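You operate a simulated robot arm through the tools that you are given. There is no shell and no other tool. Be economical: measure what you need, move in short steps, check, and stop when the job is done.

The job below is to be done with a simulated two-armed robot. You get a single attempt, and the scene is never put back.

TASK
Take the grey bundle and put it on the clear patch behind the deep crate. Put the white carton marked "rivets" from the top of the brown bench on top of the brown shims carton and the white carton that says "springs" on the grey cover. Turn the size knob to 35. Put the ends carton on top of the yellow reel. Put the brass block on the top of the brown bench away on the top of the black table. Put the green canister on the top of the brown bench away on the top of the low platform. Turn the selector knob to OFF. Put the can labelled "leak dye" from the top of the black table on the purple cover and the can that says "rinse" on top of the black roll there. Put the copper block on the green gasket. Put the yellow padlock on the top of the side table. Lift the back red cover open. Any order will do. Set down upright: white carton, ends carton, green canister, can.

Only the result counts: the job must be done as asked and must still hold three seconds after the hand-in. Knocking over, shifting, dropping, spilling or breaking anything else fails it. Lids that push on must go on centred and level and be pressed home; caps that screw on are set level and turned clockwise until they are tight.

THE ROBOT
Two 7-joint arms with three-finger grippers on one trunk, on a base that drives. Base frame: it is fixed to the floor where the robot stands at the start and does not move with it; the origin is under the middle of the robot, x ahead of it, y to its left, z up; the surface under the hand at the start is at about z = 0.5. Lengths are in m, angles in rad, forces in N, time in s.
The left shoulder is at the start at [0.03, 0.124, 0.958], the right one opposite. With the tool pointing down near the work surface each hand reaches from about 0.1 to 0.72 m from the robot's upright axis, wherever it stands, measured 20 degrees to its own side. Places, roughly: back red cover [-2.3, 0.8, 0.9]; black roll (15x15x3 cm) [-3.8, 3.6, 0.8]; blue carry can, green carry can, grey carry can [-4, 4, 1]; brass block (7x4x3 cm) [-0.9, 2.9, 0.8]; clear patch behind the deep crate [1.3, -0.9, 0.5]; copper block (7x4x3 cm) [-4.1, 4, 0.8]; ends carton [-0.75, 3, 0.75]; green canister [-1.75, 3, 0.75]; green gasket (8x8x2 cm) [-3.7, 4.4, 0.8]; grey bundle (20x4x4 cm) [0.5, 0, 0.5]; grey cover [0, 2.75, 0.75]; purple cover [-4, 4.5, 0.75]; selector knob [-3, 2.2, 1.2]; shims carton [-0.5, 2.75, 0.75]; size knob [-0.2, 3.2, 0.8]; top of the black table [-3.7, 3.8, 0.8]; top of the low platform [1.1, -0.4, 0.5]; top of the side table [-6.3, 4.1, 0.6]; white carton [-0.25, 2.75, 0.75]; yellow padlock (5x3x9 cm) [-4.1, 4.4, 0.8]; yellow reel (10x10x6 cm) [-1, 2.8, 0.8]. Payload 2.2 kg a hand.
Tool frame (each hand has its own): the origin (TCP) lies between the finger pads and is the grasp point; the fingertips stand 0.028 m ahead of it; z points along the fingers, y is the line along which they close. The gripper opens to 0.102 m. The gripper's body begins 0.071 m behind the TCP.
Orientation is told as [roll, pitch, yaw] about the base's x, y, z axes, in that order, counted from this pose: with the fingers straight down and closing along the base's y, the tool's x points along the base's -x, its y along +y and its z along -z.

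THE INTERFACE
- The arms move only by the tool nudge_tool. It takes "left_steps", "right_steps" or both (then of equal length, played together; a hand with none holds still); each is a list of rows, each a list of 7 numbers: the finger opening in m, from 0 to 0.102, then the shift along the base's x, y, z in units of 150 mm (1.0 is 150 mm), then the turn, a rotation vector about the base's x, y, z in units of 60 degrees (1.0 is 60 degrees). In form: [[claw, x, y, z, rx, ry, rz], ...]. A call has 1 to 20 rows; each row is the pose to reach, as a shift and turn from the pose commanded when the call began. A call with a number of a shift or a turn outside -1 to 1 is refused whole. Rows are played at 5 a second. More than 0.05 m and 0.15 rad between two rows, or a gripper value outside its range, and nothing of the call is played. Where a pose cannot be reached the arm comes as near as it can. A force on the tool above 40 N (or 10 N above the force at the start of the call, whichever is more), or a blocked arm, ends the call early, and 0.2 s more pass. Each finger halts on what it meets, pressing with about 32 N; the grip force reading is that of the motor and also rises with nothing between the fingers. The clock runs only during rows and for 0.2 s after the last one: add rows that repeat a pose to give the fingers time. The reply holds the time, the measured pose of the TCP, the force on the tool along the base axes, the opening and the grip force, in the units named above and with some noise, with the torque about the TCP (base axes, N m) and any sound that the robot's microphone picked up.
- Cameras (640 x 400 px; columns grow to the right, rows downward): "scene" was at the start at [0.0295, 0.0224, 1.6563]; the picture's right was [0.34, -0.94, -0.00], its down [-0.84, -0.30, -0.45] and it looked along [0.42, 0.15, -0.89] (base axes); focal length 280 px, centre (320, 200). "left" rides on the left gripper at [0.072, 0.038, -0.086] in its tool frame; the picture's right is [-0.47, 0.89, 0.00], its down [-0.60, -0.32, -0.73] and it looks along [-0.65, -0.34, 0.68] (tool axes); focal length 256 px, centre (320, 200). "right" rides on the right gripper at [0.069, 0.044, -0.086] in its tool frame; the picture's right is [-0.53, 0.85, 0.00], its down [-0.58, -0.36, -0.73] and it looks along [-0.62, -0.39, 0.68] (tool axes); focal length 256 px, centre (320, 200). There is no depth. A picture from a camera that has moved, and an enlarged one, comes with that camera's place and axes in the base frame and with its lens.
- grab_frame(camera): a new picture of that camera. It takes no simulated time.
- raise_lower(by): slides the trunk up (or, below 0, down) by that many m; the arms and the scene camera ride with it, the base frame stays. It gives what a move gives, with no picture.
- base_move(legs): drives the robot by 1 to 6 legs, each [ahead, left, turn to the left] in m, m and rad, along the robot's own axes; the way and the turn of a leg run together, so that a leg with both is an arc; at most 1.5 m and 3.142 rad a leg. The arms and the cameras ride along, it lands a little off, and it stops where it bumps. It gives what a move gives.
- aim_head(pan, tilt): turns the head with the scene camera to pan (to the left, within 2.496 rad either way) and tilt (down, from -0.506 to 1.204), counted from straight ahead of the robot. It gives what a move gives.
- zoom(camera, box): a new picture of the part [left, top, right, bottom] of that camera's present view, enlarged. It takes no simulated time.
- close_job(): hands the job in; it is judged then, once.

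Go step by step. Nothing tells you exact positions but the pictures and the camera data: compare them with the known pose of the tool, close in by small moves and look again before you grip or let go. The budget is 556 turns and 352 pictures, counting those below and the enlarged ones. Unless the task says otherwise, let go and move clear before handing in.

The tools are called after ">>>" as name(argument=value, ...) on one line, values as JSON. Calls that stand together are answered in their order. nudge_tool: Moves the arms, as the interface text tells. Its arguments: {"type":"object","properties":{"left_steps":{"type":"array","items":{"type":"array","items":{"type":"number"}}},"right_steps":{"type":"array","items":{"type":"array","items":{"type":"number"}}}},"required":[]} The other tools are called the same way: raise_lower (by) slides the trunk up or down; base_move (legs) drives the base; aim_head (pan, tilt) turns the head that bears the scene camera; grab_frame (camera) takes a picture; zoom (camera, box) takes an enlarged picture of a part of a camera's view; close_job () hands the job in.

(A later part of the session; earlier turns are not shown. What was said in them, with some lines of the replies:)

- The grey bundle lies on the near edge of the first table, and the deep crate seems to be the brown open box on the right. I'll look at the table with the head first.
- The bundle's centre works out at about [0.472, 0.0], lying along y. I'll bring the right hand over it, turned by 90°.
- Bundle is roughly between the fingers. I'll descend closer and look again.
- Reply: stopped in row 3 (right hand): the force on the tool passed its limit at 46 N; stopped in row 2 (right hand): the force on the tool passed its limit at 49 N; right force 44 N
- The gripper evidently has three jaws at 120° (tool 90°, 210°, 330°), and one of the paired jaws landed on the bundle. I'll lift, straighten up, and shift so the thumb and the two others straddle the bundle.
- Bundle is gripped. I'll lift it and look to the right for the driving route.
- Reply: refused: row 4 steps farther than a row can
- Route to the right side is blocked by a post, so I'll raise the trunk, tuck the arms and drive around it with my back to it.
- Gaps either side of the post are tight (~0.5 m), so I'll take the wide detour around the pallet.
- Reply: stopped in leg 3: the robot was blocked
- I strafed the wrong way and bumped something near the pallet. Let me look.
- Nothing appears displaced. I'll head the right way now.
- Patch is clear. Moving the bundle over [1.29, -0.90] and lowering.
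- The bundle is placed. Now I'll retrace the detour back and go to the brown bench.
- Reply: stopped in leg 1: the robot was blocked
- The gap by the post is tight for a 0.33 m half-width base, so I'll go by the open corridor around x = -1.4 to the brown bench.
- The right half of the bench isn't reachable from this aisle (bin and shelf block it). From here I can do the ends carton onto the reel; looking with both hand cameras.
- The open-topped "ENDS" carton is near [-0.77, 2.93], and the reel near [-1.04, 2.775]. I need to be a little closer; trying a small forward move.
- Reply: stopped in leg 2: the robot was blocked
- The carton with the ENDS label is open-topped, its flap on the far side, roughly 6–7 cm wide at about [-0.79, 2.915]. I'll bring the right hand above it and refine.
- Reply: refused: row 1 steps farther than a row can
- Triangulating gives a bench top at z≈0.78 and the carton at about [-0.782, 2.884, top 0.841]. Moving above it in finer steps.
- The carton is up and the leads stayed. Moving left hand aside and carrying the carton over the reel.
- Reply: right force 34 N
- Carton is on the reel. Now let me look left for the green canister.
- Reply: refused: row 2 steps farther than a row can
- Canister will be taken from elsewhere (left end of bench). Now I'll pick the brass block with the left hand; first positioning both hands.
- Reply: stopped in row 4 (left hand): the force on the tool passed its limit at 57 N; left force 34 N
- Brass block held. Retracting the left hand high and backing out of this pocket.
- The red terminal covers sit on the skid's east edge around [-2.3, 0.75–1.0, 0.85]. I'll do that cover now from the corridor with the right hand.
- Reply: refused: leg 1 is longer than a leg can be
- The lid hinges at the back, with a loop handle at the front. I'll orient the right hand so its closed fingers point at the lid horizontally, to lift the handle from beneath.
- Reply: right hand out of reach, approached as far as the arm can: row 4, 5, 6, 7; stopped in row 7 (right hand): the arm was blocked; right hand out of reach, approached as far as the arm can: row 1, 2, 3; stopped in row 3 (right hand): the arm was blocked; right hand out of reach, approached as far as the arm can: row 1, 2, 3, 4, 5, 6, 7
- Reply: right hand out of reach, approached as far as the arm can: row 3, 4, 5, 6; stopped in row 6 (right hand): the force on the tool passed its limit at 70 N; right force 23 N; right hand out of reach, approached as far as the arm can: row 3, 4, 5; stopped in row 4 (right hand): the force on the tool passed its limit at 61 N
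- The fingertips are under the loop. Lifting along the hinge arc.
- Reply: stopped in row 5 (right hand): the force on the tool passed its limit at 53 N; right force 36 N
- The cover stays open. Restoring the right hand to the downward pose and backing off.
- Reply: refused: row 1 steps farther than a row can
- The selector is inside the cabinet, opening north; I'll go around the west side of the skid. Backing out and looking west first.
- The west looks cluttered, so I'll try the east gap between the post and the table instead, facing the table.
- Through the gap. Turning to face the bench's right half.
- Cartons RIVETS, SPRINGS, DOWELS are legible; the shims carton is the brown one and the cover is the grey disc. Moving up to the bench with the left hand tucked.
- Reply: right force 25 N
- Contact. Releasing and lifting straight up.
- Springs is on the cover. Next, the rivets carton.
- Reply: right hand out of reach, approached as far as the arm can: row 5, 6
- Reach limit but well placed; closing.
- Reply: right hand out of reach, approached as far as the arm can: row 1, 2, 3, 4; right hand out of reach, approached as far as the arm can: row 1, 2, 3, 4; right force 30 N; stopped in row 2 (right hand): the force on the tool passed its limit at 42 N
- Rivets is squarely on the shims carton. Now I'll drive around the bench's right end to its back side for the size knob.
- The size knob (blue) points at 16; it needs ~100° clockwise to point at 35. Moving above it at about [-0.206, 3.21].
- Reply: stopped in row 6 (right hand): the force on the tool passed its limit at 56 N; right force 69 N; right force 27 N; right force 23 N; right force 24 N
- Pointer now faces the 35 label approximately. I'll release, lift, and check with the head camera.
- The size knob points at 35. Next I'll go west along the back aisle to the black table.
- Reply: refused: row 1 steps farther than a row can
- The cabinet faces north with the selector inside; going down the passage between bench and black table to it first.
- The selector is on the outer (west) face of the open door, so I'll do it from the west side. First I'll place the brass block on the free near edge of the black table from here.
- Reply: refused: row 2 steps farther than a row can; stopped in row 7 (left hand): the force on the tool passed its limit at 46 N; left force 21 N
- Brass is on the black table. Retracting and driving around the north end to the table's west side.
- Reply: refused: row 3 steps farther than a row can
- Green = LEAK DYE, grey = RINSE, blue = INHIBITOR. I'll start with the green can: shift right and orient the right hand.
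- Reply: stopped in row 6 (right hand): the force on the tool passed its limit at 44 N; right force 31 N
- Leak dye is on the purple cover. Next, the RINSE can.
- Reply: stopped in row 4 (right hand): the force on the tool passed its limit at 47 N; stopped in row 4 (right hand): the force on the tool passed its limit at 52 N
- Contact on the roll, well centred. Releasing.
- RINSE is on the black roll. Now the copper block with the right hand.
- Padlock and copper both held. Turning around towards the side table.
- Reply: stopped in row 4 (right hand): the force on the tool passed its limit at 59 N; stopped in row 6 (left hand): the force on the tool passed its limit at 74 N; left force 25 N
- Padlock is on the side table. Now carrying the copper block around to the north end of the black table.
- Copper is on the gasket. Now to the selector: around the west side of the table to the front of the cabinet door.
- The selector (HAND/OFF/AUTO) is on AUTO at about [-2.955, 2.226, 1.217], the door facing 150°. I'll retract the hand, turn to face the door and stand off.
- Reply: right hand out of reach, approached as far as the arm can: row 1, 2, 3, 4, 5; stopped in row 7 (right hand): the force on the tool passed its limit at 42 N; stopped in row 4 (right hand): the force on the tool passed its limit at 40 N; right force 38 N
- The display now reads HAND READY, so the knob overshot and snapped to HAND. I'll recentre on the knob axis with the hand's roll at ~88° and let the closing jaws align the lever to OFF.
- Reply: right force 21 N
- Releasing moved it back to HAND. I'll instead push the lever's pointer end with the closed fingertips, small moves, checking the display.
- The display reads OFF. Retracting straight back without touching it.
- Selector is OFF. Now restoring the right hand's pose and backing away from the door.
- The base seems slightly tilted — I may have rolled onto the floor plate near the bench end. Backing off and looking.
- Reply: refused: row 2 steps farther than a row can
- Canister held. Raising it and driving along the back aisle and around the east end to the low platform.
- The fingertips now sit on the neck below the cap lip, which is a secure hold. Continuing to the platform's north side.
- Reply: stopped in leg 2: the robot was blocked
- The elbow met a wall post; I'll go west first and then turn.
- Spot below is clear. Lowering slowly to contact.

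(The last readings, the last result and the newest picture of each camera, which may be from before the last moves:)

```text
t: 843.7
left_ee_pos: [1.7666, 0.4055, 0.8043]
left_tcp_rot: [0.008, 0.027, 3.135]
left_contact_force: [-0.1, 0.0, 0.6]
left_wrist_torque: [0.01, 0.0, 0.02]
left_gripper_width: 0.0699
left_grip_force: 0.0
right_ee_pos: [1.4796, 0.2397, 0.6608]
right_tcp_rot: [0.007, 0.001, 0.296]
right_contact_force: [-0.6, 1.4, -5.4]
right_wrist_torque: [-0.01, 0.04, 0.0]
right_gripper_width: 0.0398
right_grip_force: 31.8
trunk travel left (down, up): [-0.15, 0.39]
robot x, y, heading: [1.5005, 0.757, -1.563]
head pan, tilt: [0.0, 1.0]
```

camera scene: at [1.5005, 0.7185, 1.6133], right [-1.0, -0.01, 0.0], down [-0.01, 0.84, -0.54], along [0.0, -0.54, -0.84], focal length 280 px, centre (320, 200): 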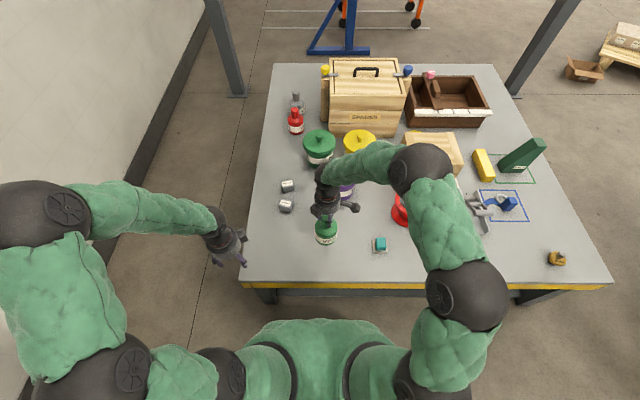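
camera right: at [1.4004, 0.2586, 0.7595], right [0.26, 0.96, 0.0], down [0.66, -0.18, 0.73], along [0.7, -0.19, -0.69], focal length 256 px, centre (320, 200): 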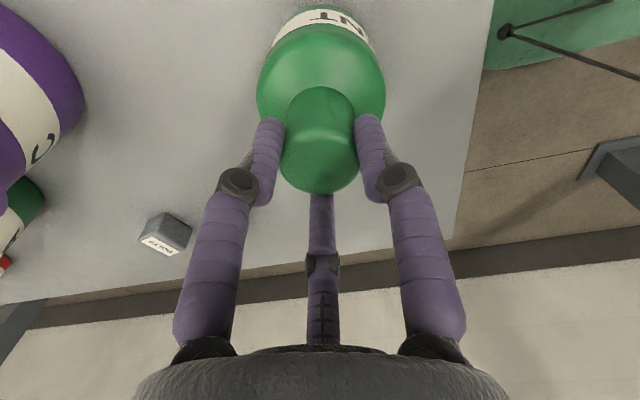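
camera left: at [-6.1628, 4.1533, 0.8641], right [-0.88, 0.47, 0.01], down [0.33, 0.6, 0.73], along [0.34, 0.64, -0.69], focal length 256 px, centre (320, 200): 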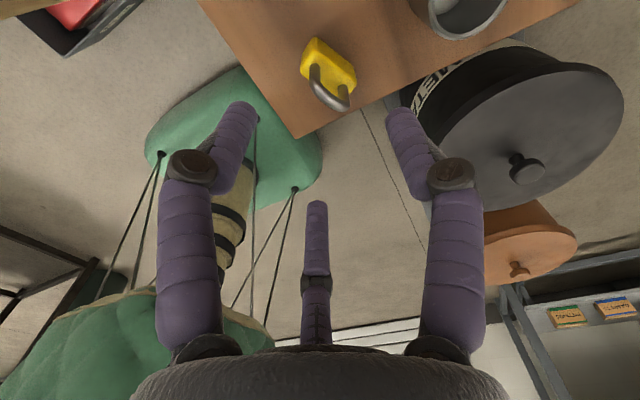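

>>> nudge_tool(right_steps=[[0.0, 0, 0, -0.02, 0, 0, 0], [0.0, 0, 0, -0.04, 0, 0, 0], [0.0, 0, 0, -0.06, 0, 0, 0], [0.0, 0, 0, -0.08, 0, 0, 0], [0.0, 0, 0, -0.1, 0, 0, 0], [0.0, 0, 0, -0.12, 0, 0, 0]])

>>> zoom(camera="scene", box=[270, 180, 400, 290])

```text
t: 845.1
left_ee_pos: [1.7672, 0.4063, 0.8062]
left_tcp_rot: [0.01, 0.027, 3.134]
left_contact_force: [0.3, 0.4, 0.3]
left_wrist_torque: [0.03, 0.01, -0.03]
left_gripper_width: 0.0701
left_grip_force: 0.0
right_ee_pos: [1.4802, 0.2386, 0.6449]
right_tcp_rot: [0.002, 0.003, 0.295]
right_contact_force: [9.2, 6.2, 27.9]
right_wrist_torque: [0.23, -0.42, -0.01]
right_gripper_width: 0.0405
right_grip_force: 32.1
trunk travel left (down, up): [-0.15, 0.39]
robot x, y, heading: [1.4997, 0.7582, -1.558]
head pan, tilt: [0.0, 1.0]
```

```text
3.64 times, centred on (335, 235) of scene
camera zoom: at [1.5014, 0.7215, 1.6134], right [-1.0, -0.01, 0.0], down [-0.01, 0.84, -0.54], along [0.0, -0.54, -0.84], focal length 1020 px, centre (266, 73)
```

zoom: 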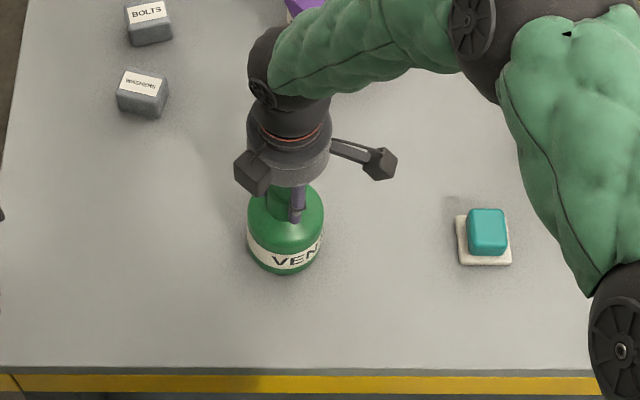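

>>> nudge_tool(right_steps=[[0.0, 0, 0, 0.015, 0, 0, 0], [0.03, 0, 0, 0.015, 0, 0, 0], [0.06, 0, 0, 0.015, 0, 0, 0], [0.09, 0, 0, 0.015, 0, 0, 0], [0.095, 0, 0, 0.015, 0, 0, 0], [0.095, 0, 0, 0.03, 0, 0, 0], [0.095, 0, 0, 0.2, 0, 0, 0], [0.095, 0, 0, 0.5, 0, 0, 0], [0.095, 0, 0, 0.8, 0, 0, 0], [0.095, 0, 0, 1.0, 0, 0, 0]])

>>> grab_frame(camera="right")

>>> grab_frame(camera="scene")

```text
t: 847.3
left_ee_pos: [1.7665, 0.4043, 0.8053]
left_tcp_rot: [0.01, 0.025, 3.135]
left_contact_force: [-0.3, -0.8, 0.6]
left_wrist_torque: [0.01, 0.03, -0.01]
left_gripper_width: 0.0701
left_grip_force: 0.0
right_ee_pos: [1.4813, 0.2377, 0.7954]
right_tcp_rot: [0.005, 0.001, 0.296]
right_contact_force: [0.4, -0.9, -0.4]
right_wrist_torque: [-0.01, 0.03, -0.01]
right_gripper_width: 0.0948
right_grip_force: 0.1
trunk travel left (down, up): [-0.15, 0.39]
robot x, y, heading: [1.5003, 0.7564, -1.56]
head pan, tilt: [0.0, 1.0]
```

```text
57 pictures are left
camera right: at [1.4019, 0.2572, 0.8816], right [0.26, 0.96, 0.0], down [0.66, -0.18, 0.73], along [0.7, -0.19, -0.69], focal length 256 px, centre (320, 200)
```

right: 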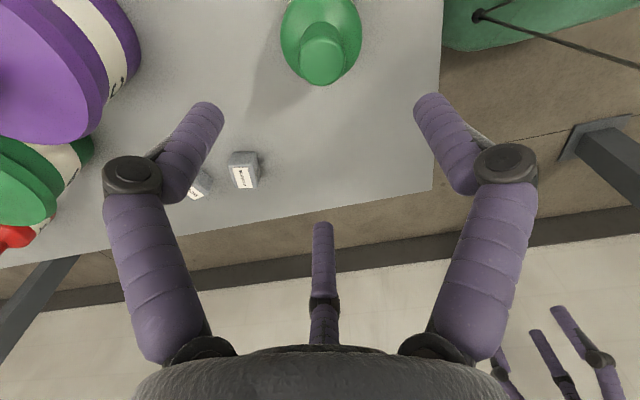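

```text
56 pictures are left
camera scene: at [1.5005, 0.7193, 1.6133], right [-1.0, -0.01, 0.0], down [-0.01, 0.84, -0.54], along [0.0, -0.54, -0.84], focal length 280 px, centre (320, 200)
```

scene: 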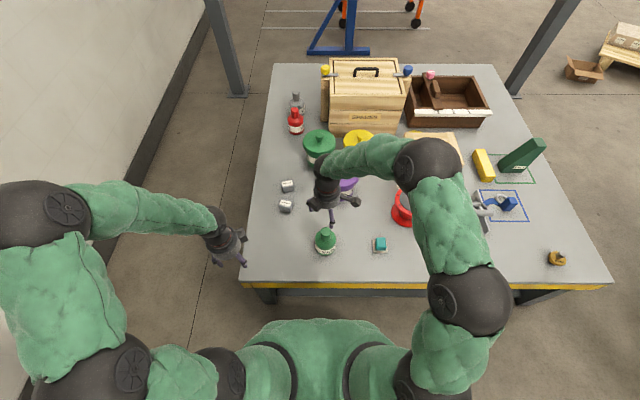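

The canister stands on the low platform. I'll move clear and take a last look.

>>> raise_lower(by=0.25)

>>> base_move(legs=[[-0.45, 0, 0]])

>>> aim_head(pan=0, tilt=0.8)

>>> grab_frame(camera="scene")

>>> zoom(camera="scene", box=[240, 60, 440, 260])

```text
t: 849.9
left_ee_pos: [1.7655, 0.4053, 1.0546]
left_tcp_rot: [0.011, 0.026, 3.135]
left_contact_force: [-0.3, -0.3, 1.1]
left_wrist_torque: [0.02, 0.0, 0.0]
left_gripper_width: 0.07
left_grip_force: 0.2
right_ee_pos: [1.4809, 0.2372, 1.0435]
right_tcp_rot: [0.005, 0.002, 0.298]
right_contact_force: [0.3, -0.6, -0.5]
right_wrist_torque: [0.01, 0.0, -0.01]
right_gripper_width: 0.0951
right_grip_force: 0.1
trunk travel left (down, up): [-0.4, 0.14]
robot x, y, heading: [1.4992, 0.7556, -1.564]
head pan, tilt: [0.0, 1.0]
```

```text
t: 852.6
left_ee_pos: [1.7646, 0.8543, 1.0552]
left_tcp_rot: [0.011, 0.026, 3.136]
left_contact_force: [-0.4, 0.9, 0.2]
left_wrist_torque: [-0.01, 0.02, 0.02]
left_gripper_width: 0.0699
left_grip_force: 0.2
right_ee_pos: [1.4787, 0.6854, 1.0436]
right_tcp_rot: [0.005, 0.002, 0.297]
right_contact_force: [0.1, -0.3, 0.9]
right_wrist_torque: [0.0, 0.01, -0.02]
right_gripper_width: 0.0951
right_grip_force: 0.1
trunk travel left (down, up): [-0.4, 0.14]
robot x, y, heading: [1.4977, 1.2101, -1.563]
head pan, tilt: [0.0, 1.0]
```

```text
t: 853.3
left_ee_pos: [1.7633, 0.8529, 1.0551]
left_tcp_rot: [0.008, 0.026, 3.134]
left_contact_force: [-0.4, 1.0, 0.0]
left_wrist_torque: [0.01, -0.02, -0.03]
left_gripper_width: 0.0701
left_grip_force: 0.0
right_ee_pos: [1.4781, 0.6856, 1.0448]
right_tcp_rot: [0.006, 0.001, 0.299]
right_contact_force: [0.0, 1.0, 0.3]
right_wrist_torque: [0.0, -0.03, -0.02]
right_gripper_width: 0.0951
right_grip_force: 0.0
trunk travel left (down, up): [-0.4, 0.14]
robot x, y, heading: [1.497, 1.2037, -1.566]
head pan, tilt: [0.0, 0.799]
```

```text
55 pictures are left
camera scene: at [1.4976, 1.1566, 1.8783], right [-1.0, -0.01, 0.0], down [-0.01, 0.72, -0.7], along [0.01, -0.7, -0.72], focal length 280 px, centre (320, 200)
```

scene: 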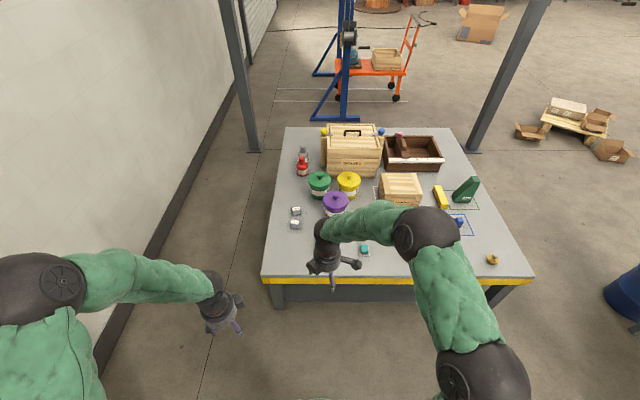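

```text
2.00 times, centred on (340, 160) of scene
camera zoom: at [1.4976, 1.1566, 1.8783], right [-1.0, -0.01, 0.0], down [-0.01, 0.72, -0.7], along [0.01, -0.7, -0.72], focal length 561 px, centre (280, 280)
```

zoom: 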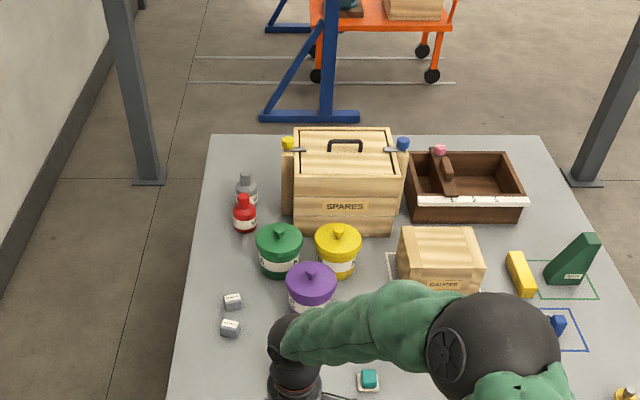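

>>> nudge_tool(right_steps=[[0.095, -0.3, 0, 0, 0, 0, 0], [0.095, -0.6, 0, 0, 0, 0, 0], [0.095, -0.9, 0, 0, 0, 0, 0]])

>>> zoom(camera="scene", box=[260, 190, 400, 290])

```text
t: 854.1
left_ee_pos: [1.7632, 0.8543, 1.0566]
left_tcp_rot: [0.012, 0.028, 3.135]
left_contact_force: [-0.7, -0.7, -0.1]
left_wrist_torque: [0.04, 0.01, 0.01]
left_gripper_width: 0.0702
left_grip_force: 0.0
right_ee_pos: [1.3419, 0.6872, 1.0459]
right_tcp_rot: [0.005, 0.001, 0.299]
right_contact_force: [-0.4, -0.7, 0.5]
right_wrist_torque: [0.02, -0.03, 0.0]
right_gripper_width: 0.0951
right_grip_force: 0.1
trunk travel left (down, up): [-0.4, 0.14]
robot x, y, heading: [1.4969, 1.2056, -1.559]
head pan, tilt: [0.0, 0.799]
```

```text
4.00 times, centred on (330, 240) of scene
camera zoom: at [1.4953, 1.1573, 1.8784], right [-1.0, -0.01, 0.0], down [0.0, 0.72, -0.7], along [0.01, -0.7, -0.72], focal length 1122 px, centre (280, 40)
```

zoom: 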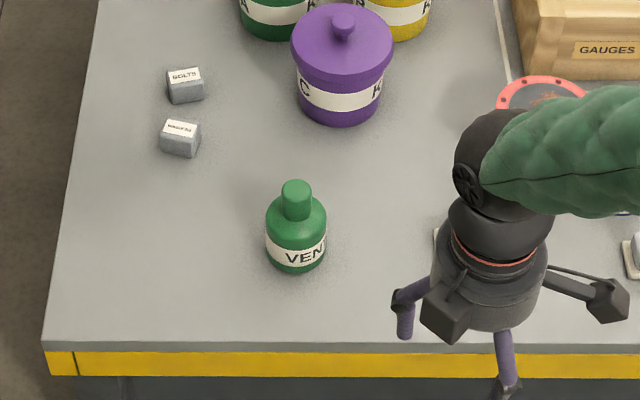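

The canister stands upright on the platform, both hands are clear, and every part of the job has been carried out, so I'm handing it in.

>>> close_job()

```text
The job is handed in.
```

I carried out every part of the job and handed it in; no result came back, so whether it passed is not known.

- **Checks:** I saw each item in place after setting it down. The selector panel's display reads OFF, and the size knob points at 35 to within a few degrees by eye.
- **Possible disturbance:** the base bumped furniture a few times and seemed to roll onto the floor plate by the brown bench. I saw nothing knocked over or shifted, but I did not look again at all of it.
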